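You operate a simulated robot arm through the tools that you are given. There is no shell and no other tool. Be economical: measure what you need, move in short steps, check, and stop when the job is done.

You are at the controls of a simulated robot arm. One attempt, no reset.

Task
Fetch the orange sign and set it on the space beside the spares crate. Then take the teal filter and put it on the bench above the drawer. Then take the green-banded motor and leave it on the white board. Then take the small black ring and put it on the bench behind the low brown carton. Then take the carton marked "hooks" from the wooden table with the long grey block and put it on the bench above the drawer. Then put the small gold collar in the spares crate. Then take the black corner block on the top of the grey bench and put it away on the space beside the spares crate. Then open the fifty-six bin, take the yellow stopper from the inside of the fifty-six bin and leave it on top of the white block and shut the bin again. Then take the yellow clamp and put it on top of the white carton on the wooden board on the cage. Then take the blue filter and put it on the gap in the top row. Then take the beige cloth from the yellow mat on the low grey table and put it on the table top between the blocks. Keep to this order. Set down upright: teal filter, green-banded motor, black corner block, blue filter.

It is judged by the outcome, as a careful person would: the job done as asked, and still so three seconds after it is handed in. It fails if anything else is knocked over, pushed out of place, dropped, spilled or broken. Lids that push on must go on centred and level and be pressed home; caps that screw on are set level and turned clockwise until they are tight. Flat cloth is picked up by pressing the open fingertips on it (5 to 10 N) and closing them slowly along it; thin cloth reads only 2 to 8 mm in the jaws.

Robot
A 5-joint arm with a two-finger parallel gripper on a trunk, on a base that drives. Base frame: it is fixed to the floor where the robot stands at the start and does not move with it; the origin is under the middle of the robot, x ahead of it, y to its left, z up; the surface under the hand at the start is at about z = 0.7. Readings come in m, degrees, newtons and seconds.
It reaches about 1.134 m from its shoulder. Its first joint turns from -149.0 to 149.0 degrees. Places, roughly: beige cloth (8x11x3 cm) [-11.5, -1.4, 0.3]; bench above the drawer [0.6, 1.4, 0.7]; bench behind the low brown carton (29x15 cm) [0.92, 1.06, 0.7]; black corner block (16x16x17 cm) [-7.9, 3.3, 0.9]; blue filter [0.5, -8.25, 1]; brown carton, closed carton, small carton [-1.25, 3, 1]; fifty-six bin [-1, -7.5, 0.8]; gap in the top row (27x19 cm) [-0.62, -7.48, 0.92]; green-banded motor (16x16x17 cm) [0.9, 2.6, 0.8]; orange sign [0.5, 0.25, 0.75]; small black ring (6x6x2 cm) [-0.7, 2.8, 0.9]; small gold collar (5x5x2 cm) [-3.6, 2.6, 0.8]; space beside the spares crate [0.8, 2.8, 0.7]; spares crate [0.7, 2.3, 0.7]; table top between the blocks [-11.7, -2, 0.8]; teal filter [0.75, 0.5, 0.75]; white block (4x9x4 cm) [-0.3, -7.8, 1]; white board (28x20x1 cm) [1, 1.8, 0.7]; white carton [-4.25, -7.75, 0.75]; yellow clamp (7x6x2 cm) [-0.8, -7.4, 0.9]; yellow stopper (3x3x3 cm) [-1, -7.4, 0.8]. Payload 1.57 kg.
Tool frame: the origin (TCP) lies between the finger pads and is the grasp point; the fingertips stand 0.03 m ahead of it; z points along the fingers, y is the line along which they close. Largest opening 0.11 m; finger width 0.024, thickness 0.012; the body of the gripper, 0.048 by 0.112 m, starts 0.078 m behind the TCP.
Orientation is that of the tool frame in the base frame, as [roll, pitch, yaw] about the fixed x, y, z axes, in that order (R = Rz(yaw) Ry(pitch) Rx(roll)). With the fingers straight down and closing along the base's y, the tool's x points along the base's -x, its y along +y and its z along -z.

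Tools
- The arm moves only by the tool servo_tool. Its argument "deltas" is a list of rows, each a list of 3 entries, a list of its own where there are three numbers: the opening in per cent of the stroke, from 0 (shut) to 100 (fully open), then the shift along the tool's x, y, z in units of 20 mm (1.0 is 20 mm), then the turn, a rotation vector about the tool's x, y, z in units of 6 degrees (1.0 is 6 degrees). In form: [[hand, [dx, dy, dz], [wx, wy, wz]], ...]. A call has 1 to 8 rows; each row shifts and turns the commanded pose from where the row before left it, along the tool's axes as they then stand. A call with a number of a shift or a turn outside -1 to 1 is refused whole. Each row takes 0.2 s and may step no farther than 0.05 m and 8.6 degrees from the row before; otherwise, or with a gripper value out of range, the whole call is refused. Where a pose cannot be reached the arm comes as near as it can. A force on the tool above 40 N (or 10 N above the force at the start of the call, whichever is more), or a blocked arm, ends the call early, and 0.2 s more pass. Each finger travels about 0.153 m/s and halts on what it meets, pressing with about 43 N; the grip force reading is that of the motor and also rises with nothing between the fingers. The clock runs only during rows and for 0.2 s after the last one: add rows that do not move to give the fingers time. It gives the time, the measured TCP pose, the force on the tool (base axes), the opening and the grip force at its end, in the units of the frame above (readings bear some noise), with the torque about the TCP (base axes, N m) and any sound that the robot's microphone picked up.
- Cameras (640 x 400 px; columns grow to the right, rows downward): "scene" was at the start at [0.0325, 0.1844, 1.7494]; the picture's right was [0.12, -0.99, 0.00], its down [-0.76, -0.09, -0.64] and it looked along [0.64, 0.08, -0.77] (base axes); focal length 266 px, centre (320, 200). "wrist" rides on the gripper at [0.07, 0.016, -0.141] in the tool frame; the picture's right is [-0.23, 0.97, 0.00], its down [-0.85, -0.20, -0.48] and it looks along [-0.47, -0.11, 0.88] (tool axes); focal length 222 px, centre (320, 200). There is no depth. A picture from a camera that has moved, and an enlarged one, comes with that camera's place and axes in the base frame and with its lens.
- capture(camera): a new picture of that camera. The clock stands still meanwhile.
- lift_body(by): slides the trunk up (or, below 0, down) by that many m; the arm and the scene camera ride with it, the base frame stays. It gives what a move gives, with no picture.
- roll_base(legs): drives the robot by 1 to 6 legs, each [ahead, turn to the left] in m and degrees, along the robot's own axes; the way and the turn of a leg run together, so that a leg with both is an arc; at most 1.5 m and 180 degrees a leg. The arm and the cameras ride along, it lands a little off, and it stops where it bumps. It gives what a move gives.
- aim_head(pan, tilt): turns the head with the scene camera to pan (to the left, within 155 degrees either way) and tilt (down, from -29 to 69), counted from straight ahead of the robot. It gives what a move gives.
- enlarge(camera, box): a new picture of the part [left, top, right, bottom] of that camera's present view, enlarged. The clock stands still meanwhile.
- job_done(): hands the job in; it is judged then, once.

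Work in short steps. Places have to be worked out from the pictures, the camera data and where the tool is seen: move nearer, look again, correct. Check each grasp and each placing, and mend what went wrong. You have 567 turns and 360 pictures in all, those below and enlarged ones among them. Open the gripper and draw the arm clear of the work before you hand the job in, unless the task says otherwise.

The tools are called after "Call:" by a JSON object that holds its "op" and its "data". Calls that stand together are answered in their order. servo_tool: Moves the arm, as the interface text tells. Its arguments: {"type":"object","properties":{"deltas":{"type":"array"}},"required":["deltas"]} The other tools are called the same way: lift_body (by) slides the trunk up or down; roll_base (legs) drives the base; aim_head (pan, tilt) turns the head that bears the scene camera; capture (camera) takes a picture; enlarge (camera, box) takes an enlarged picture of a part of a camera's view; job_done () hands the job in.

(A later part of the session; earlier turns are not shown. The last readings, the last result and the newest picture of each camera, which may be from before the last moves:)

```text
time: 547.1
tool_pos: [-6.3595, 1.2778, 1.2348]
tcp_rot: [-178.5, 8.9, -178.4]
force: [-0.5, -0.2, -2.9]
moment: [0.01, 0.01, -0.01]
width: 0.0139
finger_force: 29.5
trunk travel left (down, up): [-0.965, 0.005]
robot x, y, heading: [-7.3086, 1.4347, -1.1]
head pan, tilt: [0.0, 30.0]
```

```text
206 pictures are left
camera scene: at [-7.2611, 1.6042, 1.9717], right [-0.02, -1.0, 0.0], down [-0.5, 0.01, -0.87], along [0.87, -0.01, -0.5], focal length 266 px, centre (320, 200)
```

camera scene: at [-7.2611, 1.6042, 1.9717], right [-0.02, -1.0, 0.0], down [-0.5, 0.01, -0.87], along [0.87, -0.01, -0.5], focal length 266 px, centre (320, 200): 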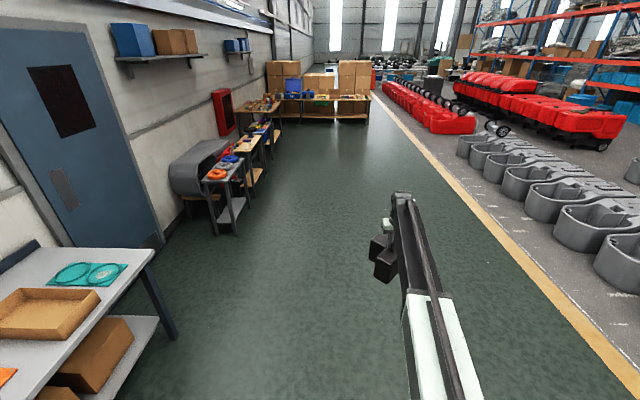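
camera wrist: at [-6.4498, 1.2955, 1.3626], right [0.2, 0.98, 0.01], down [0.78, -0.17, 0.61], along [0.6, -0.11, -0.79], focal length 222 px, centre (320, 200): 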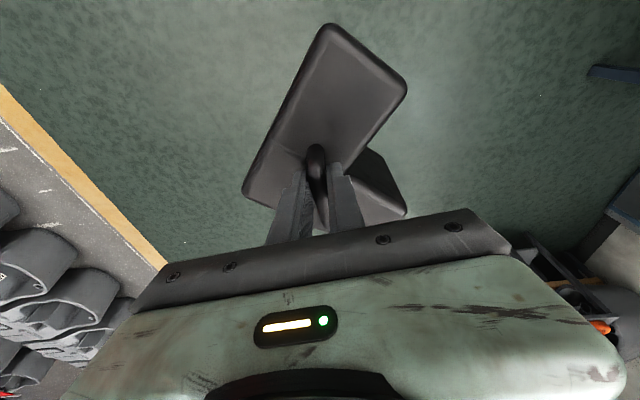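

Clear aisle. Drive back toward the bench.

Call:
{"op": "roll_base", "data": {"legs": [[0, 1.5], [1.5, 0], [1.5, 0], [1.5, 0], [1.4, 0]]}}

```text
time: 575.5
tool_pos: [-0.4665, 1.2306, 1.2349]
tcp_rot: [-178.5, 8.7, -177.4]
force: [-0.8, 0.4, -3.5]
moment: [-0.01, 0.03, 0.01]
width: 0.0137
finger_force: 30.2
trunk travel left (down, up): [-0.965, 0.005]
robot x, y, heading: [-1.4179, 1.3732, -0.1]
head pan, tilt: [0.0, 30.0]
```

Call:
{"op": "roll_base", "data": {"legs": [[1.22, 0], [0, -90], [-1.05, 0], [0, 90]]}}

Call:
{"op": "capture", "data": {"camera": "scene"}}

```text
time: 594.2
tool_pos: [0.752, 2.2687, 1.2341]
tcp_rot: [-178.5, 8.9, -176.9]
force: [-0.5, 0.0, -3.3]
moment: [0.02, 0.01, -0.06]
width: 0.0139
finger_force: 30.3
trunk travel left (down, up): [-0.965, 0.005]
robot x, y, heading: [-0.2045, 2.3647, -0.0]
head pan, tilt: [0.0, 30.0]
```

```text
205 pictures are left
camera scene: at [-0.1566, 2.5332, 1.9718], right [0.0, -1.0, 0.0], down [-0.5, 0.0, -0.87], along [0.87, 0.0, -0.5], focal length 266 px, centre (320, 200)
```

scene: 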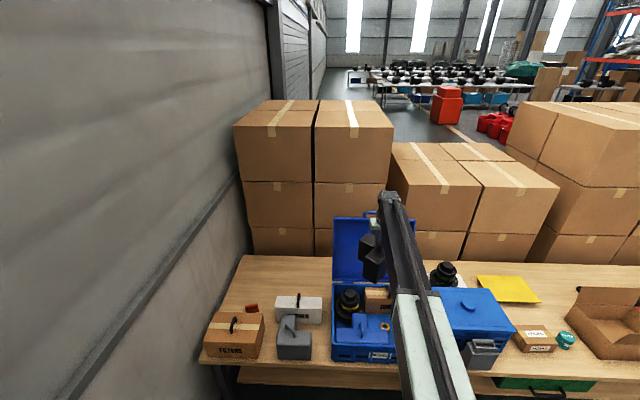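

Turn left 22° and drive forward so that the block goes over the area behind RUBBER, left of the lid.

Call:
{"op": "roll_base", "data": {"legs": [[0, 22], [0.2, 0]]}}

Call:
{"op": "aim_head", "data": {"pan": 5, "tilt": 50}}

Call:
{"op": "capture", "data": {"camera": "scene"}}

Call:
{"op": "capture", "data": {"camera": "wrist"}}

```text
time: 597.0
tool_pos: [0.9029, 2.7028, 1.2335]
tcp_rot: [-178.5, 8.8, -155.0]
force: [0.0, -0.2, -3.7]
moment: [-0.03, 0.07, 0.03]
width: 0.0138
finger_force: 30.2
trunk travel left (down, up): [-0.965, 0.005]
robot x, y, heading: [-0.0208, 2.438, 22.2]
head pan, tilt: [0.0, 30.0]
```

```text
time: 597.8
tool_pos: [0.902, 2.7038, 1.2352]
tcp_rot: [-178.5, 8.8, -155.1]
force: [0.5, -0.1, -2.9]
moment: [-0.01, 0.07, 0.0]
width: 0.0135
finger_force: 30.6
trunk travel left (down, up): [-0.965, 0.005]
robot x, y, heading: [-0.0196, 2.4353, 22.3]
head pan, tilt: [5.0, 50.0]
```

```text
204 pictures are left
camera scene: at [-0.055, 2.6091, 1.9423], right [0.46, -0.89, 0.0], down [-0.68, -0.35, -0.64], along [0.57, 0.29, -0.77], focal length 266 px, centre (320, 200)
```

scene: 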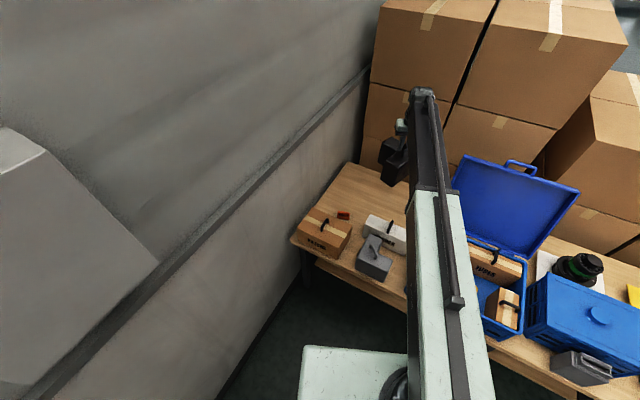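

```text
203 pictures are left
camera wrist: at [0.8125, 2.6844, 1.362], right [-0.2, 0.98, 0.01], down [0.78, 0.16, 0.61], along [0.59, 0.13, -0.79], focal length 222 px, centre (320, 200)
```

wrist: 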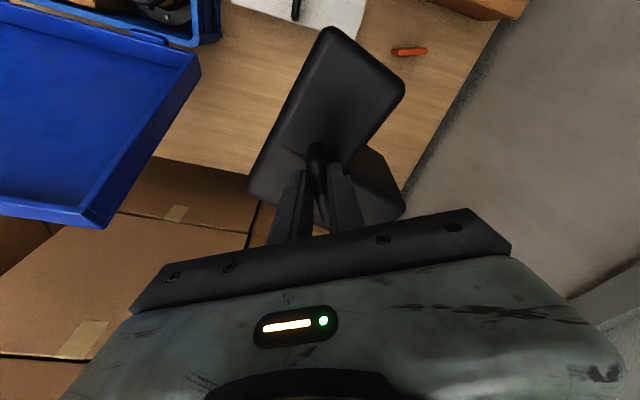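

Call:
{"op": "roll_base", "data": {"legs": [[0.07, 0]]}}

Call:
{"op": "lift_body", "data": {"by": -0.25}}

Call:
{"op": "capture", "data": {"camera": "scene"}}

Call:
{"op": "capture", "data": {"camera": "wrist"}}

```text
time: 598.8
tool_pos: [0.9686, 2.7306, 1.2333]
tcp_rot: [-178.5, 8.7, -155.1]
force: [1.5, 0.6, -3.2]
moment: [-0.04, 0.08, -0.02]
width: 0.0137
finger_force: 30.4
trunk travel left (down, up): [-0.965, 0.005]
robot x, y, heading: [0.0449, 2.4618, 22.3]
head pan, tilt: [5.0, 50.0]
```

```text
time: 601.4
tool_pos: [0.9666, 2.7296, 0.9855]
tcp_rot: [-178.6, 8.9, -155.0]
force: [-0.4, 0.9, -2.8]
moment: [0.01, 0.04, 0.02]
width: 0.0137
finger_force: 29.9
trunk travel left (down, up): [-0.715, 0.255]
robot x, y, heading: [0.0455, 2.4639, 22.1]
head pan, tilt: [5.0, 50.0]
```

```text
202 pictures are left
camera scene: at [0.0098, 2.6356, 1.6922], right [0.46, -0.89, 0.0], down [-0.68, -0.35, -0.64], along [0.57, 0.29, -0.77], focal length 266 px, centre (320, 200)
```

scene: 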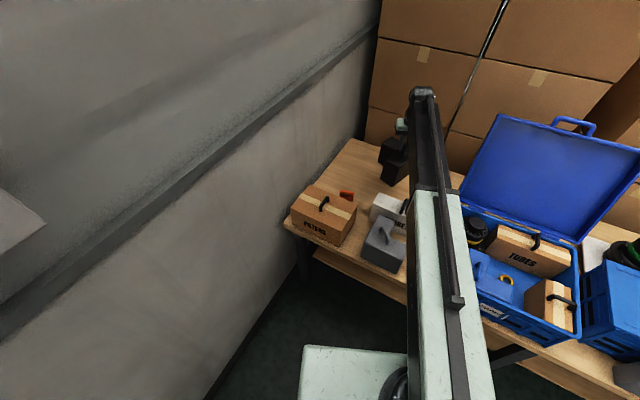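

```text
201 pictures are left
camera wrist: at [0.8775, 2.7109, 1.1122], right [-0.2, 0.98, 0.01], down [0.78, 0.16, 0.61], along [0.6, 0.13, -0.79], focal length 222 px, centre (320, 200)
```

wrist: 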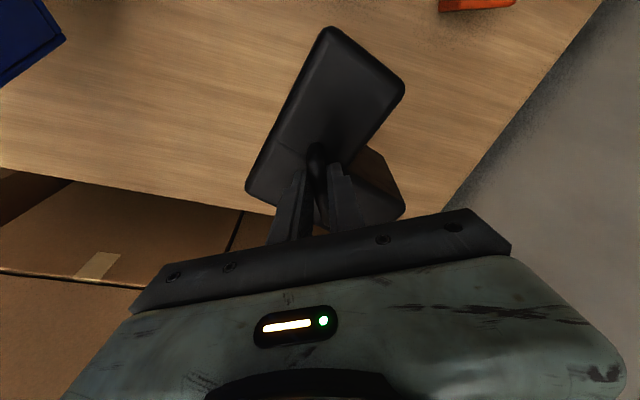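

Call:
{"op": "lift_body", "data": {"by": -0.09}}

Call:
{"op": "enlarge", "data": {"camera": "scene", "box": [330, 70, 460, 210]}}

Call:
{"op": "capture", "data": {"camera": "wrist"}}

```text
time: 602.6
tool_pos: [0.9674, 2.7304, 0.8946]
tcp_rot: [-178.5, 8.9, -155.0]
force: [-0.1, 0.8, -3.6]
moment: [-0.03, 0.06, 0.02]
width: 0.0135
finger_force: 30.1
trunk travel left (down, up): [-0.625, 0.345]
robot x, y, heading: [0.0469, 2.4586, 21.9]
head pan, tilt: [5.0, 50.0]
```

```text
2.86 times, centred on (395, 140) of scene
camera zoom: at [0.0097, 2.6356, 1.6022], right [0.46, -0.89, 0.0], down [-0.68, -0.35, -0.64], along [0.57, 0.29, -0.77], focal length 760 px, centre (106, 371)
```

zoom: 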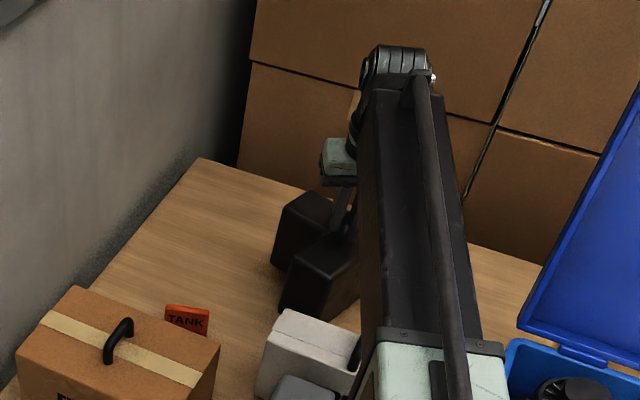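

```text
199 pictures are left
camera wrist: at [0.8774, 2.7109, 1.0222], right [-0.2, 0.98, 0.01], down [0.78, 0.16, 0.61], along [0.6, 0.13, -0.79], focal length 222 px, centre (320, 200)
```

wrist: 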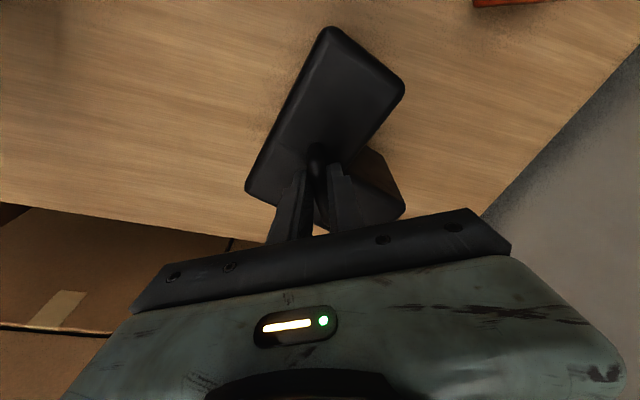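

Call:
{"op": "lift_body", "data": {"by": -0.015}}

Call:
{"op": "lift_body", "data": {"by": -0.008}}

Call:
{"op": "lift_body", "data": {"by": -0.006}}

Call:
{"op": "lift_body", "data": {"by": -0.005}}

```text
time: 603.3
tool_pos: [0.9672, 2.7291, 0.8798]
tcp_rot: [-178.6, 8.9, -155.0]
force: [0.6, 0.4, -3.4]
moment: [-0.02, 0.06, 0.03]
width: 0.0135
finger_force: 29.6
trunk travel left (down, up): [-0.61, 0.36]
robot x, y, heading: [0.0467, 2.4605, 22.3]
head pan, tilt: [5.0, 50.0]
```

```text
time: 603.9
tool_pos: [0.9674, 2.7304, 0.873]
tcp_rot: [-178.6, 9.0, -155.0]
force: [0.5, -0.5, -3.1]
moment: [0.01, 0.05, -0.01]
width: 0.0139
finger_force: 29.9
trunk travel left (down, up): [-0.602, 0.368]
robot x, y, heading: [0.0496, 2.4572, 22.0]
head pan, tilt: [5.0, 50.0]
```

```text
time: 604.4
tool_pos: [0.9657, 2.7301, 0.8681]
tcp_rot: [-178.5, 9.0, -155.1]
force: [3.3, 3.5, 20.2]
moment: [0.19, -0.35, 0.01]
width: 0.0137
finger_force: 30.7
trunk travel left (down, up): [-0.596, 0.374]
robot x, y, heading: [0.0462, 2.4589, 22.0]
head pan, tilt: [5.0, 50.0]
```

```text
time: 604.9
tool_pos: [0.9649, 2.7281, 0.8619]
tcp_rot: [-178.4, 9.0, -155.1]
force: [-2.5, 0.0, 15.9]
moment: [0.2, -0.3, 0.02]
width: 0.0135
finger_force: 30.3
trunk travel left (down, up): [-0.591, 0.379]
robot x, y, heading: [0.0471, 2.4572, 22.1]
head pan, tilt: [5.0, 50.0]
```

Contact. Open and look before rising.

Call:
{"op": "servo_tool", "data": {"deltas": [[14, [0, 0, 0], [0, 0, 0]], [20, [0, 0, 0], [0, 0, 0]], [35, [0, 0, 0], [0, 0, 0]], [45, [0, 0, 0], [0, 0, 0]]]}}

Call:
{"op": "lift_body", "data": {"by": 0.06}}

Call:
{"op": "capture", "data": {"camera": "wrist"}}

Call:
{"op": "lift_body", "data": {"by": 0.3}}

Call:
{"op": "capture", "data": {"camera": "wrist"}}

Call:
{"op": "capture", "data": {"camera": "scene"}}

```text
time: 605.9
tool_pos: [0.9665, 2.7309, 0.8606]
tcp_rot: [-178.5, 8.9, -155.0]
force: [-0.3, -0.2, -0.2]
moment: [0.0, -0.04, -0.01]
width: 0.0494
finger_force: 0.1
trunk travel left (down, up): [-0.591, 0.379]
robot x, y, heading: [0.0453, 2.4607, 22.0]
head pan, tilt: [5.0, 50.0]
```

```text
time: 606.9
tool_pos: [0.9682, 2.7291, 0.9214]
tcp_rot: [-178.4, 8.9, -155.1]
force: [-0.7, 0.2, 0.0]
moment: [0.0, 0.0, -0.04]
width: 0.0496
finger_force: 0.2
trunk travel left (down, up): [-0.651, 0.319]
robot x, y, heading: [0.0452, 2.4612, 22.2]
head pan, tilt: [5.0, 50.0]
```

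```text
198 pictures are left
camera wrist: at [0.8773, 2.7109, 1.0484], right [-0.2, 0.98, 0.01], down [0.78, 0.16, 0.61], along [0.6, 0.13, -0.79], focal length 222 px, centre (320, 200)
```

wrist: 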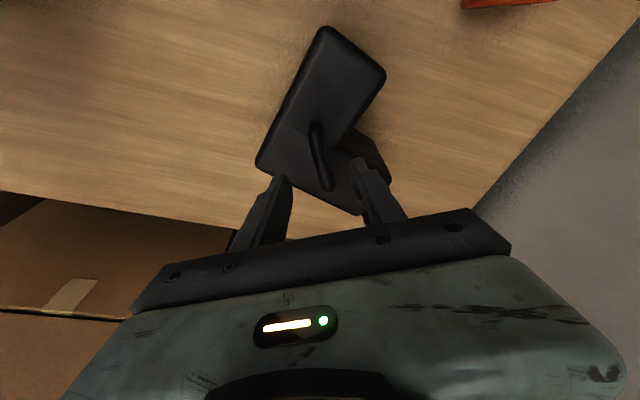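

```text
time: 609.9
tool_pos: [0.9675, 2.7293, 1.2201]
tcp_rot: [-178.6, 8.9, -155.1]
force: [-0.1, 0.2, -0.1]
moment: [0.0, 0.07, -0.03]
width: 0.0495
finger_force: 0.0
trunk travel left (down, up): [-0.951, 0.019]
robot x, y, heading: [0.0455, 2.4598, 21.8]
head pan, tilt: [5.0, 50.0]
```

```text
197 pictures are left
camera wrist: at [0.8773, 2.7109, 1.3483], right [-0.2, 0.98, 0.01], down [0.78, 0.16, 0.61], along [0.6, 0.13, -0.79], focal length 222 px, centre (320, 200)
```

wrist: 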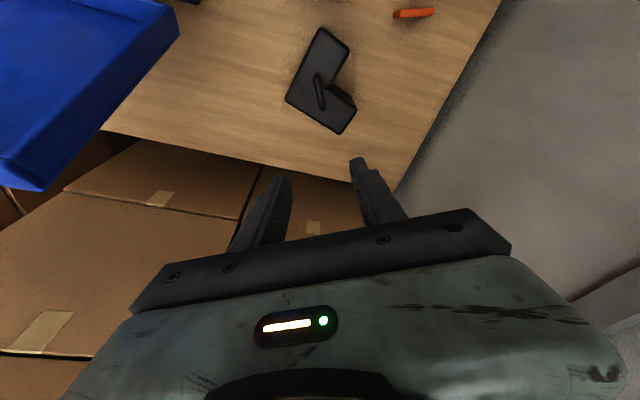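

```text
196 pictures are left
camera scene: at [0.0095, 2.6356, 1.9282], right [0.46, -0.89, 0.0], down [-0.68, -0.35, -0.64], along [0.57, 0.29, -0.77], focal length 266 px, centre (320, 200)
```

scene: 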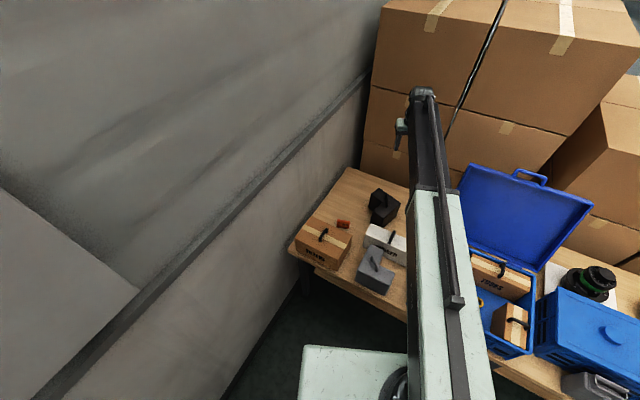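

Block upright. Now retract/untilt, then head to the far side (y≈−7.5).

Call:
{"op": "servo_tool", "data": {"deltas": [[60, [0.99, 0.15, 0], [-0.11, 0.74, 0]], [100, [0.99, 0.15, 0], [-0.11, 0.74, 0]], [100, [0.99, 0.15, 0], [0, 0, 0]], [100, [0.99, 0.15, 0], [0, 0, 0]], [100, [0.99, 0.15, 0], [0, 0, 0]], [100, [0.99, 0.15, 0], [0, 0, 0]], [100, [0.99, 0.15, 0], [0, 0, 0]], [100, [0.99, 0.15, 0], [0, 0, 0]]]}}

Call:
{"op": "roll_base", "data": {"legs": [[-0.25, 0], [0, -112], [1.2, 0], [1.5, 0]]}}

Call:
{"op": "aim_head", "data": {"pan": 0, "tilt": 20}}

Call:
{"op": "capture", "data": {"camera": "scene"}}

```text
time: 611.7
tool_pos: [0.8113, 2.6844, 1.2175]
tcp_rot: [-179.8, -0.1, -155.2]
force: [0.8, 0.2, 0.5]
moment: [0.01, 0.01, 0.02]
width: 0.11
finger_force: 0.0
trunk travel left (down, up): [-0.951, 0.019]
robot x, y, heading: [0.0434, 2.4608, 22.1]
head pan, tilt: [5.0, 50.0]
```

```text
time: 630.9
tool_pos: [-0.3495, -1.1063, 1.2183]
tcp_rot: [-179.8, 0.0, 90.8]
force: [0.7, -0.1, -0.5]
moment: [0.01, 0.02, 0.03]
width: 0.1101
finger_force: 0.0
trunk travel left (down, up): [-0.951, 0.019]
robot x, y, heading: [-0.243, -0.3132, -91.8]
head pan, tilt: [5.0, 50.0]
```

```text
time: 631.9
tool_pos: [-0.3494, -1.1068, 1.2193]
tcp_rot: [-179.8, 0.1, 90.8]
force: [0.7, 0.9, 0.1]
moment: [0.0, 0.02, -0.02]
width: 0.1099
finger_force: 0.1
trunk travel left (down, up): [-0.951, 0.019]
robot x, y, heading: [-0.2479, -0.3093, -91.4]
head pan, tilt: [0.0, 20.0]
```

```text
195 pictures are left
camera scene: at [-0.0751, -0.3675, 1.9737], right [-1.0, 0.03, 0.0], down [0.01, 0.34, -0.94], along [-0.03, -0.94, -0.34], focal length 266 px, centre (320, 200)
```

scene: 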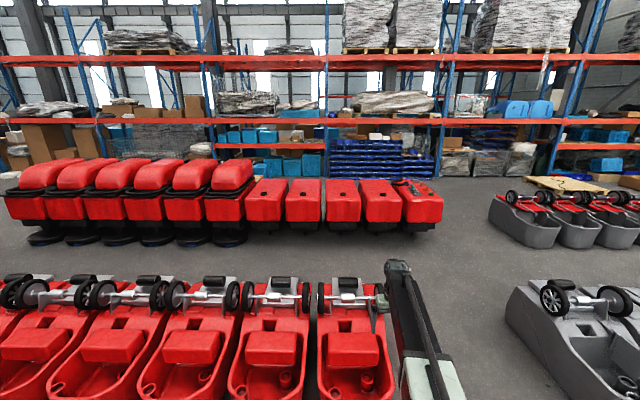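

Call:
{"op": "enlarge", "data": {"camera": "scene", "box": [240, 80, 460, 200]}}

Call:
{"op": "enlarge", "data": {"camera": "scene", "box": [300, 200, 640, 400]}}

Call:
{"op": "enlarge", "data": {"camera": "scene", "box": [400, 80, 640, 210]}}

```text
2.91 times, centred on (350, 140) of scene
camera zoom: at [-0.0751, -0.3675, 1.9737], right [-1.0, 0.03, 0.0], down [0.01, 0.34, -0.94], along [-0.03, -0.94, -0.34], focal length 774 px, centre (233, 374)
```

zoom: 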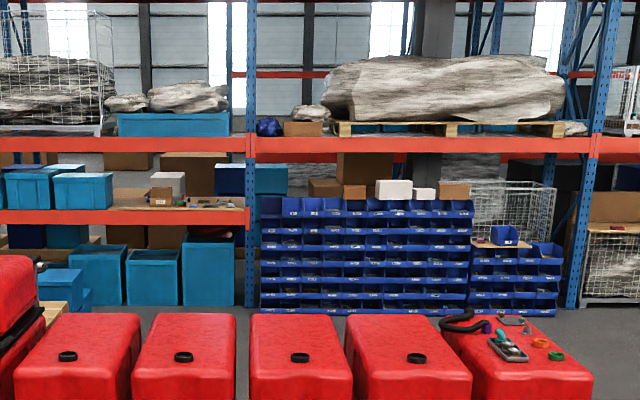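

```text
1.88 times, centred on (470, 300) of scene
camera zoom: at [-0.0751, -0.3675, 1.9737], right [-1.0, 0.03, 0.0], down [0.01, 0.34, -0.94], along [-0.03, -0.94, -0.34], focal length 501 px, centre (38, 12)
```

zoom: 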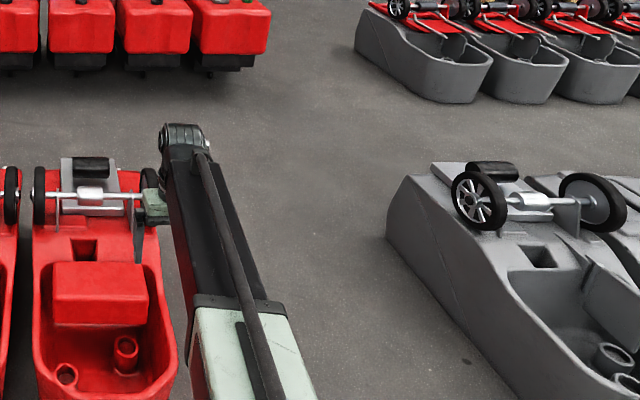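

```text
2.67 times, centred on (520, 145) of scene
camera zoom: at [-0.0751, -0.3675, 1.9737], right [-1.0, 0.03, 0.0], down [0.01, 0.34, -0.94], along [-0.03, -0.94, -0.34], focal length 710 px, centre (-213, 347)
```

zoom: 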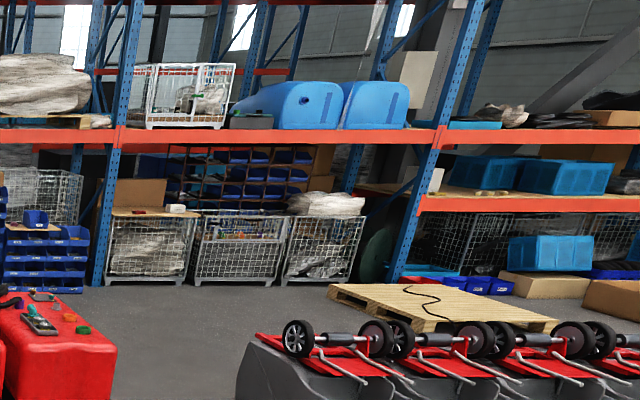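

The route runs through a gap between red and grey machine rows. First corridor centre is x≈−1.08; move there.

Call:
{"op": "roll_base", "data": {"legs": [[0, -70], [0.88, 0], [0, 71.5]]}}

Call:
{"op": "aim_head", "data": {"pan": 0, "tilt": 30}}

Call:
{"op": "capture", "data": {"camera": "scene"}}

```text
time: 642.6
tool_pos: [-1.178, -1.3751, 1.2197]
tcp_rot: [-179.9, 0.0, 91.6]
force: [0.1, 0.8, 0.0]
moment: [-0.07, 0.0, 0.0]
width: 0.1101
finger_force: 0.1
trunk travel left (down, up): [-0.951, 0.019]
robot x, y, heading: [-1.1125, -0.5797, -91.3]
head pan, tilt: [0.0, 20.0]
```

```text
time: 643.4
tool_pos: [-1.179, -1.3749, 1.2179]
tcp_rot: [-179.8, 0.1, 91.5]
force: [-0.4, -0.2, 0.4]
moment: [0.0, -0.05, 0.0]
width: 0.1098
finger_force: 0.2
trunk travel left (down, up): [-0.951, 0.019]
robot x, y, heading: [-1.1113, -0.5839, -91.3]
head pan, tilt: [0.0, 30.0]
```

```text
191 pictures are left
camera scene: at [-0.9434, -0.6325, 1.9579], right [-1.0, 0.02, 0.0], down [0.01, 0.5, -0.87], along [-0.02, -0.87, -0.5], focal length 266 px, centre (320, 200)
```

scene: 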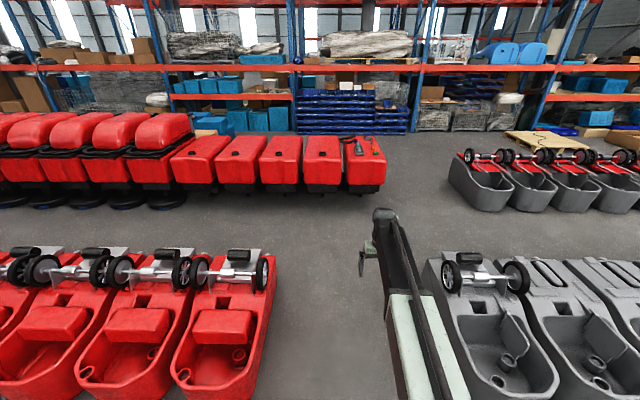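

Call:
{"op": "roll_base", "data": {"legs": [[1.3, 0], [1.28, 0], [0, -88.7], [1.2, 0], [0, 90]]}}

Call:
{"op": "capture", "data": {"camera": "scene"}}

```text
time: 669.3
tool_pos: [-2.4146, -3.9031, 1.2173]
tcp_rot: [-179.8, -0.1, 93.1]
force: [-0.4, 0.0, 0.5]
moment: [0.0, 0.0, 0.0]
width: 0.1096
finger_force: 0.1
trunk travel left (down, up): [-0.951, 0.019]
robot x, y, heading: [-2.404, -3.105, -90.2]
head pan, tilt: [0.0, 30.0]
```

```text
190 pictures are left
camera scene: at [-2.2326, -3.1554, 1.9577], right [-1.0, 0.0, 0.0], down [0.0, 0.5, -0.87], along [0.0, -0.87, -0.5], focal length 266 px, centre (320, 200)
```

scene: 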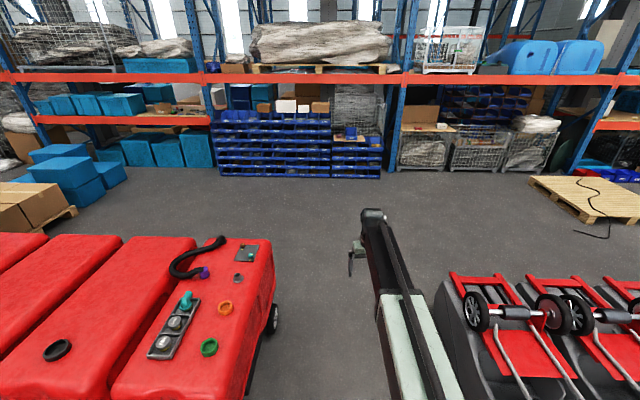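

Call:
{"op": "roll_base", "data": {"legs": [[0, -2.5], [1.3, 0], [1.3, 0]]}}

Call:
{"op": "aim_head", "data": {"pan": 40, "tilt": 20}}

Call:
{"op": "capture", "data": {"camera": "scene"}}

```text
time: 682.4
tool_pos: [-2.5155, -6.5035, 1.2175]
tcp_rot: [-179.8, 0.0, 91.5]
force: [-0.8, 0.0, -0.1]
moment: [0.01, 0.0, 0.01]
width: 0.1097
finger_force: 0.2
trunk travel left (down, up): [-0.951, 0.019]
robot x, y, heading: [-2.48, -5.7104, -92.1]
head pan, tilt: [0.0, 30.0]
```

```text
time: 683.4
tool_pos: [-2.5155, -6.5028, 1.2184]
tcp_rot: [-179.7, 0.0, 91.6]
force: [-0.3, -0.2, 0.5]
moment: [0.0, -0.02, -0.01]
width: 0.1102
finger_force: 0.0
trunk travel left (down, up): [-0.951, 0.019]
robot x, y, heading: [-2.4766, -5.7085, -92.0]
head pan, tilt: [40.0, 20.0]
```

```text
189 pictures are left
camera scene: at [-2.2499, -5.7449, 1.9738], right [-0.79, -0.61, 0.0], down [-0.21, 0.27, -0.94], along [0.57, -0.74, -0.34], focal length 266 px, centre (320, 200)
```

scene: 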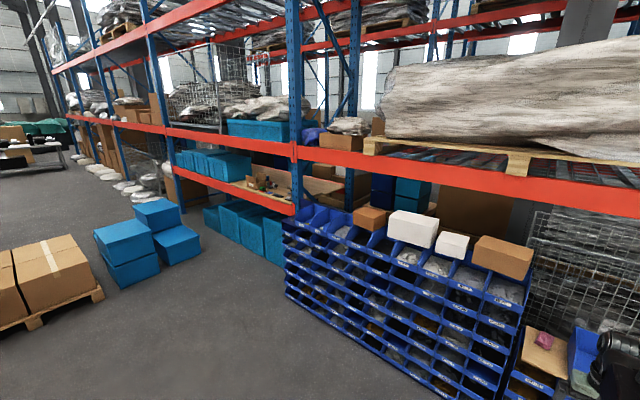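

Call:
{"op": "roll_base", "data": {"legs": [[0, 92], [1.5, 0], [0.15, 0], [0, -90]]}}

Call:
{"op": "aim_head", "data": {"pan": 0, "tilt": 25}}

Call:
{"op": "capture", "data": {"camera": "scene"}}

```text
time: 699.6
tool_pos: [-0.8181, -6.4741, 1.2183]
tcp_rot: [-179.8, 0.0, 94.8]
force: [-0.2, 1.0, 0.1]
moment: [0.0, -0.03, -0.02]
width: 0.1104
finger_force: 0.0
trunk travel left (down, up): [-0.951, 0.019]
robot x, y, heading: [-0.7943, -5.6762, -88.6]
head pan, tilt: [40.0, 20.0]
```

```text
time: 700.7
tool_pos: [-0.8175, -6.4742, 1.2191]
tcp_rot: [-179.8, 0.1, 94.8]
force: [0.3, -0.4, 0.8]
moment: [0.0, -0.01, 0.02]
width: 0.1098
finger_force: 0.0
trunk travel left (down, up): [-0.951, 0.019]
robot x, y, heading: [-0.7912, -5.6772, -88.4]
head pan, tilt: [0.0, 25.0]
```

```text
188 pictures are left
camera scene: at [-0.6205, -5.7218, 1.9656], right [-1.0, -0.03, 0.0], down [-0.01, 0.42, -0.91], along [0.02, -0.91, -0.42], focal length 266 px, centre (320, 200)
```

scene: 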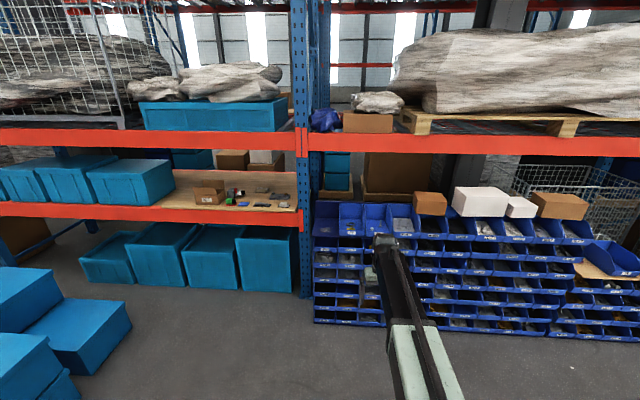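

Call:
{"op": "enlarge", "data": {"camera": "scene", "box": [295, 175, 475, 330]}}

Call:
{"op": "enlarge", "data": {"camera": "scene", "box": [180, 150, 340, 250]}}

Call:
{"op": "enlarge", "data": {"camera": "scene", "box": [440, 170, 640, 340]}}

```text
2.58 times, centred on (385, 252) of scene
camera zoom: at [-0.6205, -5.7218, 1.9656], right [-1.0, -0.03, 0.0], down [-0.01, 0.42, -0.91], along [0.02, -0.91, -0.42], focal length 687 px, centre (152, 64)
```

zoom: 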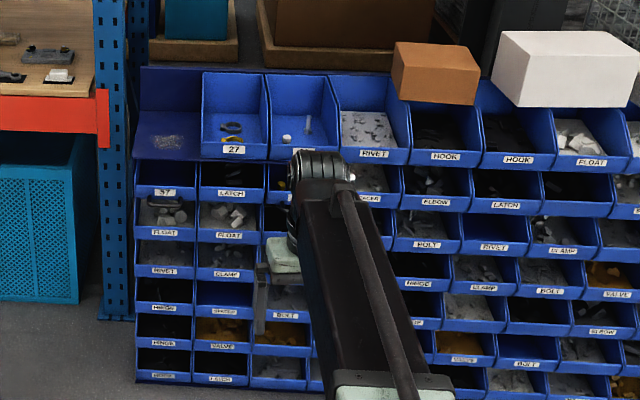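

```text
4.00 times, centred on (260, 200) of scene
camera zoom: at [-0.6205, -5.7218, 1.9656], right [-1.0, -0.03, 0.0], down [-0.01, 0.42, -0.91], along [0.02, -0.91, -0.42], focal length 1065 px, centre (560, 200)
```

zoom: 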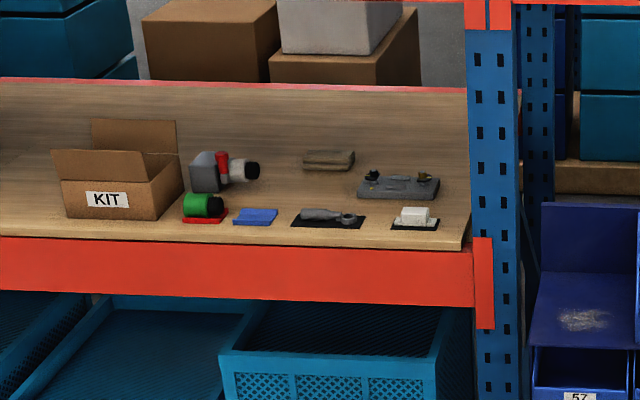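

```text
2.35 times, centred on (540, 255) of scene
camera zoom: at [-0.6205, -5.7218, 1.9656], right [-1.0, -0.03, 0.0], down [-0.01, 0.42, -0.91], along [0.02, -0.91, -0.42], focal length 626 px, centre (-198, 71)
```

zoom: 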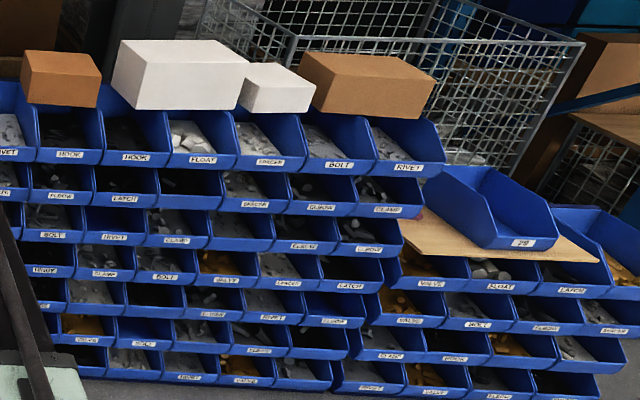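

The gap is the top-left slot. I go closer to read the bin labels.

Call:
{"op": "roll_base", "data": {"legs": [[0.45, 0]]}}

Call:
{"op": "aim_head", "data": {"pan": 0, "tilt": 42}}

Call:
{"op": "capture", "data": {"camera": "scene"}}

Call:
{"op": "capture", "data": {"camera": "wrist"}}

```text
time: 703.4
tool_pos: [-0.8038, -6.9257, 1.2185]
tcp_rot: [-179.8, 0.1, 95.0]
force: [0.2, -0.1, -0.4]
moment: [0.03, 0.0, -0.02]
width: 0.1101
finger_force: 0.0
trunk travel left (down, up): [-0.951, 0.019]
robot x, y, heading: [-0.7811, -6.1282, -88.2]
head pan, tilt: [0.0, 25.0]
```

```text
time: 704.2
tool_pos: [-0.8056, -6.9238, 1.2171]
tcp_rot: [-179.8, 0.0, 95.1]
force: [-0.3, 0.1, -0.5]
moment: [-0.02, 0.03, 0.02]
width: 0.1099
finger_force: 0.0
trunk travel left (down, up): [-0.951, 0.019]
robot x, y, heading: [-0.7821, -6.1284, -88.7]
head pan, tilt: [0.0, 42.0]
```

```text
184 pictures are left
camera scene: at [-0.6093, -6.1635, 1.9395], right [-1.0, -0.03, 0.0], down [-0.02, 0.67, -0.74], along [0.02, -0.74, -0.67], focal length 266 px, centre (320, 200)
```

scene: 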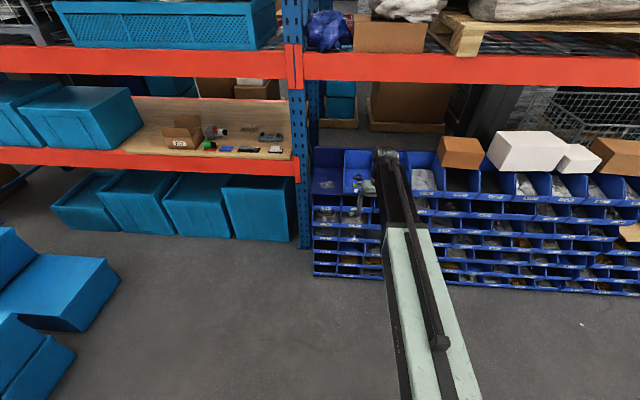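

```text
183 pictures are left
camera wrist: at [-0.7925, -6.8527, 1.3584], right [0.99, -0.14, 0.0], down [-0.12, -0.87, 0.48], along [-0.07, -0.47, -0.88], focal length 222 px, centre (320, 200)
```

wrist: 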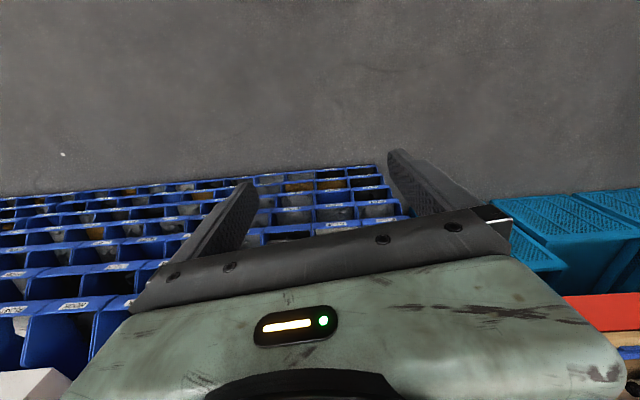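

Turn the base right to move the arm out of view and look at the top-left bins.

Call:
{"op": "roll_base", "data": {"legs": [[0, -45]]}}

Call:
{"op": "aim_head", "data": {"pan": 45, "tilt": 42}}

Call:
{"op": "capture", "data": {"camera": "scene"}}

Call:
{"op": "enlarge", "data": {"camera": "scene", "box": [290, 130, 450, 230]}}

```text
time: 706.7
tool_pos: [-1.3528, -6.6819, 1.2182]
tcp_rot: [-179.8, 0.0, 50.5]
force: [-0.3, 0.0, 0.1]
moment: [-0.02, 0.01, 0.0]
width: 0.1096
finger_force: 0.0
trunk travel left (down, up): [-0.951, 0.019]
robot x, y, heading: [-0.7705, -6.1364, -132.4]
head pan, tilt: [0.0, 42.0]
```

```text
time: 707.8
tool_pos: [-1.3526, -6.6817, 1.2181]
tcp_rot: [-179.8, 0.0, 50.6]
force: [-0.1, -0.7, -0.2]
moment: [0.0, 0.0, -0.02]
width: 0.1099
finger_force: 0.0
trunk travel left (down, up): [-0.951, 0.019]
robot x, y, heading: [-0.7695, -6.1422, -132.6]
head pan, tilt: [45.0, 42.0]
```

```text
182 pictures are left
camera scene: at [-0.6082, -6.3059, 1.9394], right [-1.0, -0.04, 0.0], down [-0.03, 0.67, -0.74], along [0.03, -0.74, -0.67], focal length 266 px, centre (320, 200)
```

scene: 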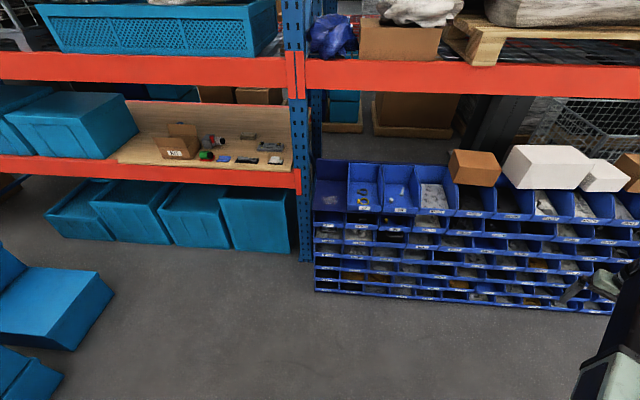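

```text
4.00 times, centred on (370, 180) of scene
camera zoom: at [-0.6082, -6.3059, 1.9394], right [-1.0, -0.04, 0.0], down [-0.03, 0.67, -0.74], along [0.03, -0.74, -0.67], focal length 1065 px, centre (120, 280)
```

zoom: 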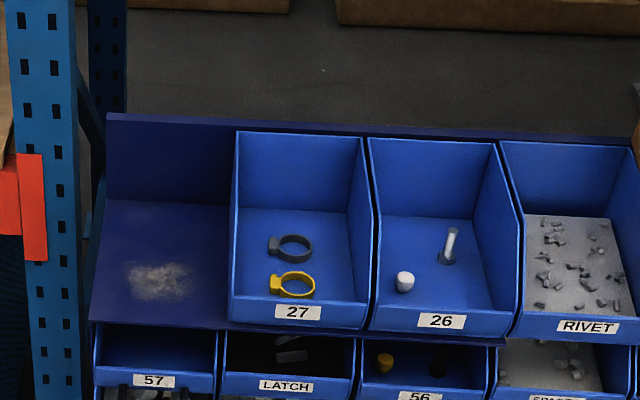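

Bin 56 is in the second row under bin 26, with the yellow stopper visible; the yellow clamp is in bin 27; the gap is above 57. I lower the trunk to view the bin fronts head-on.

Call:
{"op": "lift_body", "data": {"by": -0.4}}

Call:
{"op": "aim_head", "data": {"pan": 48, "tilt": 32}}

Call:
{"op": "capture", "data": {"camera": "scene"}}

Call:
{"op": "enlarge", "data": {"camera": "scene", "box": [290, 130, 450, 230]}}

```text
time: 711.6
tool_pos: [-1.3539, -6.6812, 0.8177]
tcp_rot: [-179.8, 0.1, 50.6]
force: [0.5, 0.0, -0.8]
moment: [-0.01, -0.03, -0.03]
width: 0.11
finger_force: 0.0
trunk travel left (down, up): [-0.551, 0.419]
robot x, y, heading: [-0.7665, -6.1355, -132.7]
head pan, tilt: [45.0, 42.0]
```

```text
time: 712.3
tool_pos: [-1.3535, -6.6809, 0.8176]
tcp_rot: [-179.9, -0.1, 50.6]
force: [0.3, 0.1, -0.1]
moment: [0.03, 0.0, -0.02]
width: 0.11
finger_force: 0.1
trunk travel left (down, up): [-0.551, 0.419]
robot x, y, heading: [-0.7691, -6.1397, -132.6]
head pan, tilt: [48.0, 32.0]
```

```text
180 pictures are left
camera scene: at [-0.6034, -6.3113, 1.5545], right [-1.0, -0.1, 0.0], down [-0.05, 0.53, -0.85], along [0.08, -0.84, -0.53], focal length 266 px, centre (320, 200)
```

scene: 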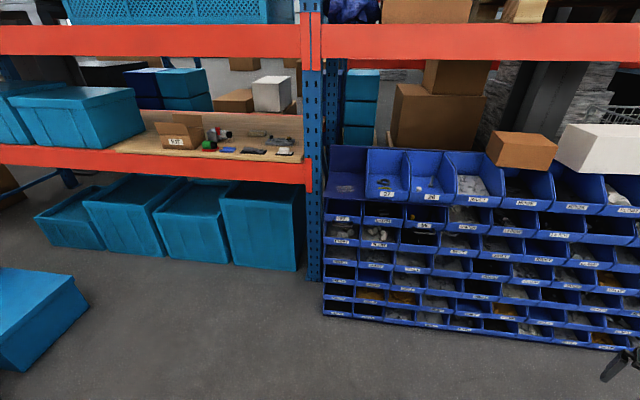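

```text
4.00 times, centred on (370, 180) of scene
camera zoom: at [-0.6034, -6.3113, 1.5545], right [-1.0, -0.1, 0.0], down [-0.05, 0.53, -0.85], along [0.08, -0.84, -0.53], focal length 1065 px, centre (120, 280)
```

zoom: 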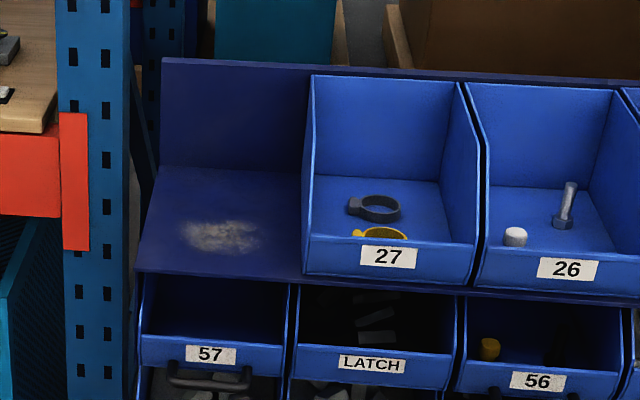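

Bins 56/57 have pull handles. Handle of 56 ≈ (−0.99, −7.31, 0.785). I'll spin the hand so that its closing axis is radial, then tilt it horizontal to grip the bar from the front.

Call:
{"op": "servo_tool", "data": {"deltas": [[60, [0, 0, 0], [0, 0, -1]], [60, [0, 0, 0], [0, 0, -1]], [60, [0, 0, 0], [0, 0, -1]], [60, [0, 0, 0], [0, 0, -1]], [60, [0, 0, 0], [0, 0, -1]], [60, [0, 0, 0], [0, 0, -1]], [60, [0, 0, 0], [0, 0, -1]], [60, [0, 0, 0], [0, 0, -1]]]}}

Call:
{"op": "servo_tool", "data": {"deltas": [[60, [0, 0, 0], [0, 0, -1]], [60, [0, 0, 0], [0, 0, -1]], [60, [0, 0, 0], [0, 0, -1]], [60, [0, 0, 0], [0, 0, -1]], [60, [0, 0, 0], [0, 0, -1]], [60, [0, 0, 0], [0, 0, -0.7]]]}}

Call:
{"op": "roll_base", "data": {"legs": [[0, 47.2]]}}

```text
time: 714.1
tool_pos: [-1.3547, -6.6823, 0.8185]
tcp_rot: [-179.9, -0.1, 98.8]
force: [-0.1, -0.1, 0.2]
moment: [-0.02, -0.01, -0.01]
width: 0.066
finger_force: 0.0
trunk travel left (down, up): [-0.551, 0.419]
robot x, y, heading: [-0.7673, -6.1372, -132.6]
head pan, tilt: [48.0, 32.0]
```

```text
time: 715.5
tool_pos: [-1.354, -6.6808, 0.8183]
tcp_rot: [-180.0, -0.1, 133.0]
force: [0.1, -0.4, -0.1]
moment: [0.0, 0.01, 0.01]
width: 0.066
finger_force: 0.1
trunk travel left (down, up): [-0.551, 0.419]
robot x, y, heading: [-0.7714, -6.1392, -132.6]
head pan, tilt: [48.0, 32.0]
```

```text
time: 718.1
tool_pos: [-0.7729, -6.9365, 0.8181]
tcp_rot: [179.9, -0.3, 179.5]
force: [0.4, -0.3, 0.7]
moment: [0.01, -0.01, 0.03]
width: 0.0659
finger_force: 0.2
trunk travel left (down, up): [-0.551, 0.419]
robot x, y, heading: [-0.7902, -6.1388, -86.3]
head pan, tilt: [48.0, 32.0]
```

Tilt the tool to horizontal along an arc about the wrist.

Call:
{"op": "servo_tool", "data": {"deltas": [[60, [0, -1, 0], [0.8, 0, 0]], [60, [0, -1, 0], [0.8, 0, 0]], [60, [0, -1, 0], [0.8, 0, 0]], [60, [0, -1, 0], [0.8, 0, 0]], [60, [0, -1, 0], [0.8, 0, 0]], [60, [0, -1, 0], [0.8, 0, 0]], [60, [0, -1, 0], [0.8, 0, 0]], [60, [0, -1, 0], [0.8, 0, 0]]]}}

Call:
{"op": "servo_tool", "data": {"deltas": [[60, [0, -1, 0], [0.8, 0, 0]], [60, [0, -1, 0], [0.8, 0, 0]], [60, [0, -1, 0], [0.8, 0, 0]], [60, [0, -1, 0], [0.8, 0, 0]], [60, [0, -1, 0], [0.8, 0, 0]], [60, [0, -1, 0], [0.8, 0, 0]], [60, [0, -1, 0], [0.8, 0, 0]], [60, [0, -1, 0], [0.8, 0, 0]]]}}

Call:
{"op": "servo_tool", "data": {"deltas": [[60, [0, -1, 0], [0.8, 0, 0]], [60, [0, -1, 0], [0.8, 0, 0]], [60, [0, -0.75, 0], [0.6, 0, 0]]]}}

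```text
time: 719.9
tool_pos: [-0.7755, -7.086, 0.8706]
tcp_rot: [-141.5, -0.2, 179.6]
force: [0.5, 0.2, 0.1]
moment: [0.0, 0.01, 0.0]
width: 0.0663
finger_force: 0.0
out of reach, approached as far as the arm can: row 3
trunk travel left (down, up): [-0.551, 0.419]
robot x, y, heading: [-0.7901, -6.1385, -86.4]
head pan, tilt: [48.0, 32.0]
```

```text
time: 721.7
tool_pos: [-0.7761, -7.1754, 1.0019]
tcp_rot: [-103.2, -0.3, 179.7]
force: [-0.5, 0.7, 0.0]
moment: [-0.03, 0.0, -0.04]
width: 0.0661
finger_force: 0.0
out of reach, approached as far as the arm can: row 2
trunk travel left (down, up): [-0.551, 0.419]
robot x, y, heading: [-0.7894, -6.1345, -86.3]
head pan, tilt: [48.0, 32.0]
```

```text
time: 722.5
tool_pos: [-0.7764, -7.1831, 1.0515]
tcp_rot: [-91.4, -0.2, 179.4]
force: [-0.4, 0.7, 0.2]
moment: [-0.01, 0.02, -0.02]
width: 0.0659
finger_force: 0.1
out of reach, approached as far as the arm can: row 2, 3
trunk travel left (down, up): [-0.551, 0.419]
robot x, y, heading: [-0.7896, -6.1379, -86.3]
head pan, tilt: [48.0, 32.0]
```

Tool is horizontal. Shift the base 0.21 m toward −x and lower to handle height.

Call:
{"op": "roll_base", "data": {"legs": [[-0.15, 0], [0, -90], [0.21, 0], [0, 88]]}}

Call:
{"op": "lift_body", "data": {"by": -0.25}}

Call:
{"op": "capture", "data": {"camera": "wrist"}}

Call:
{"op": "aim_head", "data": {"pan": 0, "tilt": 30}}

Call:
{"op": "capture", "data": {"camera": "scene"}}

```text
time: 725.0
tool_pos: [-1.036, -7.0087, 1.0509]
tcp_rot: [-91.3, -0.1, 165.5]
force: [-0.2, -0.2, -0.3]
moment: [-0.01, 0.01, 0.03]
width: 0.066
finger_force: 0.0
trunk travel left (down, up): [-0.551, 0.419]
robot x, y, heading: [-0.7933, -5.988, -98.0]
head pan, tilt: [48.0, 32.0]
stopped in leg 2: the robot was blocked; the commanded pose is now the measured one
```

```text
time: 727.6
tool_pos: [-1.0362, -7.0068, 0.802]
tcp_rot: [-91.4, -0.1, 165.6]
force: [-0.7, -0.9, -0.1]
moment: [0.0, 0.0, -0.02]
width: 0.066
finger_force: 0.1
trunk travel left (down, up): [-0.301, 0.669]
robot x, y, heading: [-0.7866, -5.9906, -97.7]
head pan, tilt: [48.0, 32.0]
```

```text
178 pictures are left
camera wrist: at [-1.066, -6.8512, 0.7868], right [0.22, -0.03, -0.97], down [0.95, 0.25, 0.21], along [0.23, -0.97, 0.09], focal length 222 px, centre (320, 200)
```

wrist: 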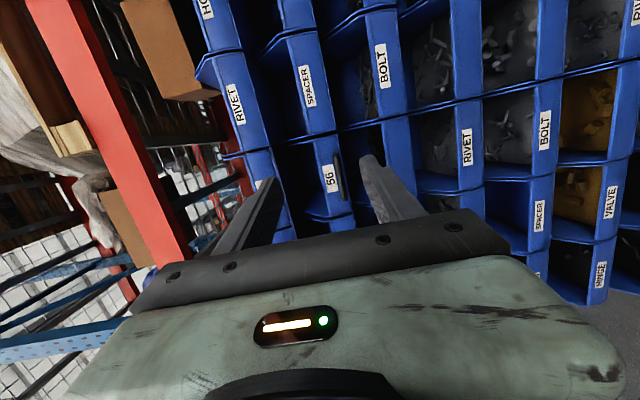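

```text
time: 728.8
tool_pos: [-1.0337, -7.0074, 0.8013]
tcp_rot: [-91.4, -0.1, 165.5]
force: [-0.1, -0.3, 0.1]
moment: [0.02, 0.01, -0.01]
width: 0.066
finger_force: 0.2
trunk travel left (down, up): [-0.301, 0.669]
robot x, y, heading: [-0.7925, -5.9886, -97.9]
head pan, tilt: [0.0, 30.0]
```

```text
177 pictures are left
camera scene: at [-0.6297, -6.0609, 1.3077], right [-0.99, 0.14, 0.0], down [0.07, 0.5, -0.87], along [-0.12, -0.86, -0.5], focal length 266 px, centre (320, 200)
```

scene: 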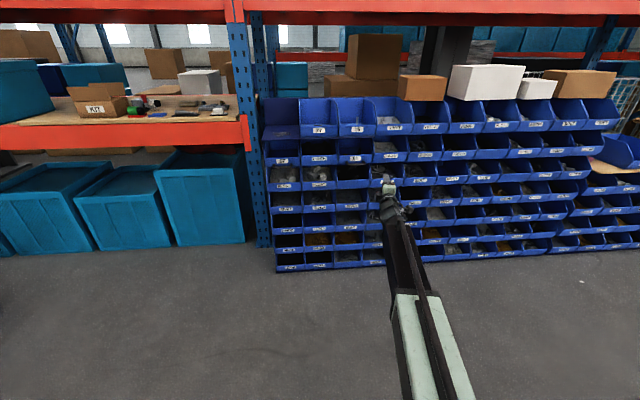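

The turn was blocked by something; look behind the robot.

Call:
{"op": "aim_head", "data": {"pan": -150, "tilt": 40}}

Call:
{"op": "capture", "data": {"camera": "scene"}}

Call:
{"op": "aim_head", "data": {"pan": 150, "tilt": 40}}

Call:
{"op": "capture", "data": {"camera": "scene"}}

```text
time: 731.1
tool_pos: [-1.0363, -7.0064, 0.8024]
tcp_rot: [-91.3, -0.1, 165.5]
force: [0.7, 0.4, 0.1]
moment: [-0.04, -0.03, 0.02]
width: 0.0662
finger_force: 0.0
trunk travel left (down, up): [-0.301, 0.669]
robot x, y, heading: [-0.7944, -5.9925, -97.8]
head pan, tilt: [-150.0, 40.0]
```

```text
176 pictures are left
camera scene: at [-0.6494, -5.8925, 1.2924], right [0.93, 0.38, 0.0], down [0.24, -0.6, -0.77], along [-0.29, 0.71, -0.64], focal length 266 px, centre (320, 200)
```

scene: 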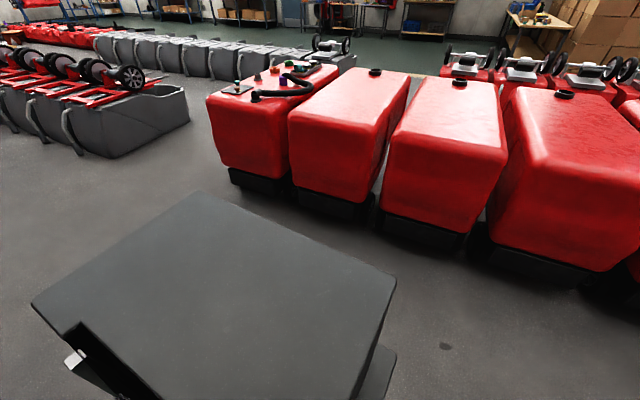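

```text
time: 735.2
tool_pos: [-1.0351, -7.0063, 0.8019]
tcp_rot: [-91.3, -0.1, 165.6]
force: [-0.4, 0.0, 0.4]
moment: [0.0, 0.03, 0.0]
width: 0.0659
finger_force: 0.1
trunk travel left (down, up): [-0.301, 0.669]
robot x, y, heading: [-0.7926, -5.9913, -98.0]
head pan, tilt: [150.0, 40.0]
```

```text
175 pictures are left
camera scene: at [-0.5651, -5.9042, 1.2924], right [0.79, -0.61, 0.0], down [-0.39, -0.51, -0.77], along [0.47, 0.6, -0.64], focal length 266 px, centre (320, 200)
```

scene: 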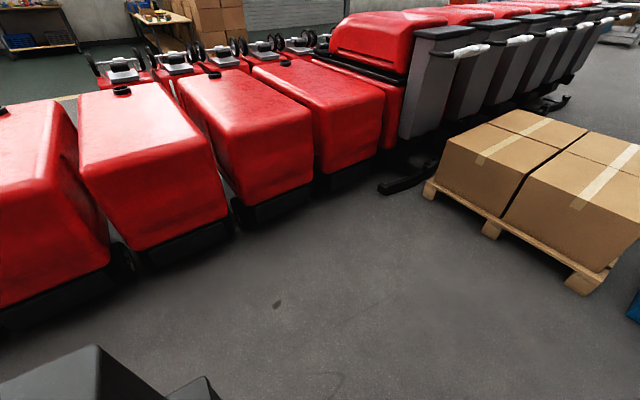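

Nothing seems to touch; retry the turn in a small step.

Call:
{"op": "roll_base", "data": {"legs": [[0, -10]]}}

```text
time: 736.4
tool_pos: [-1.2118, -6.9478, 0.8012]
tcp_rot: [-91.3, -0.2, 155.2]
force: [0.2, -0.7, 0.0]
moment: [-0.01, -0.05, 0.0]
width: 0.066
finger_force: 0.0
trunk travel left (down, up): [-0.301, 0.669]
robot x, y, heading: [-0.7853, -5.9927, -105.8]
head pan, tilt: [150.0, 40.0]
stopped in leg 1: the robot was blocked; the commanded pose is now the measured one
```

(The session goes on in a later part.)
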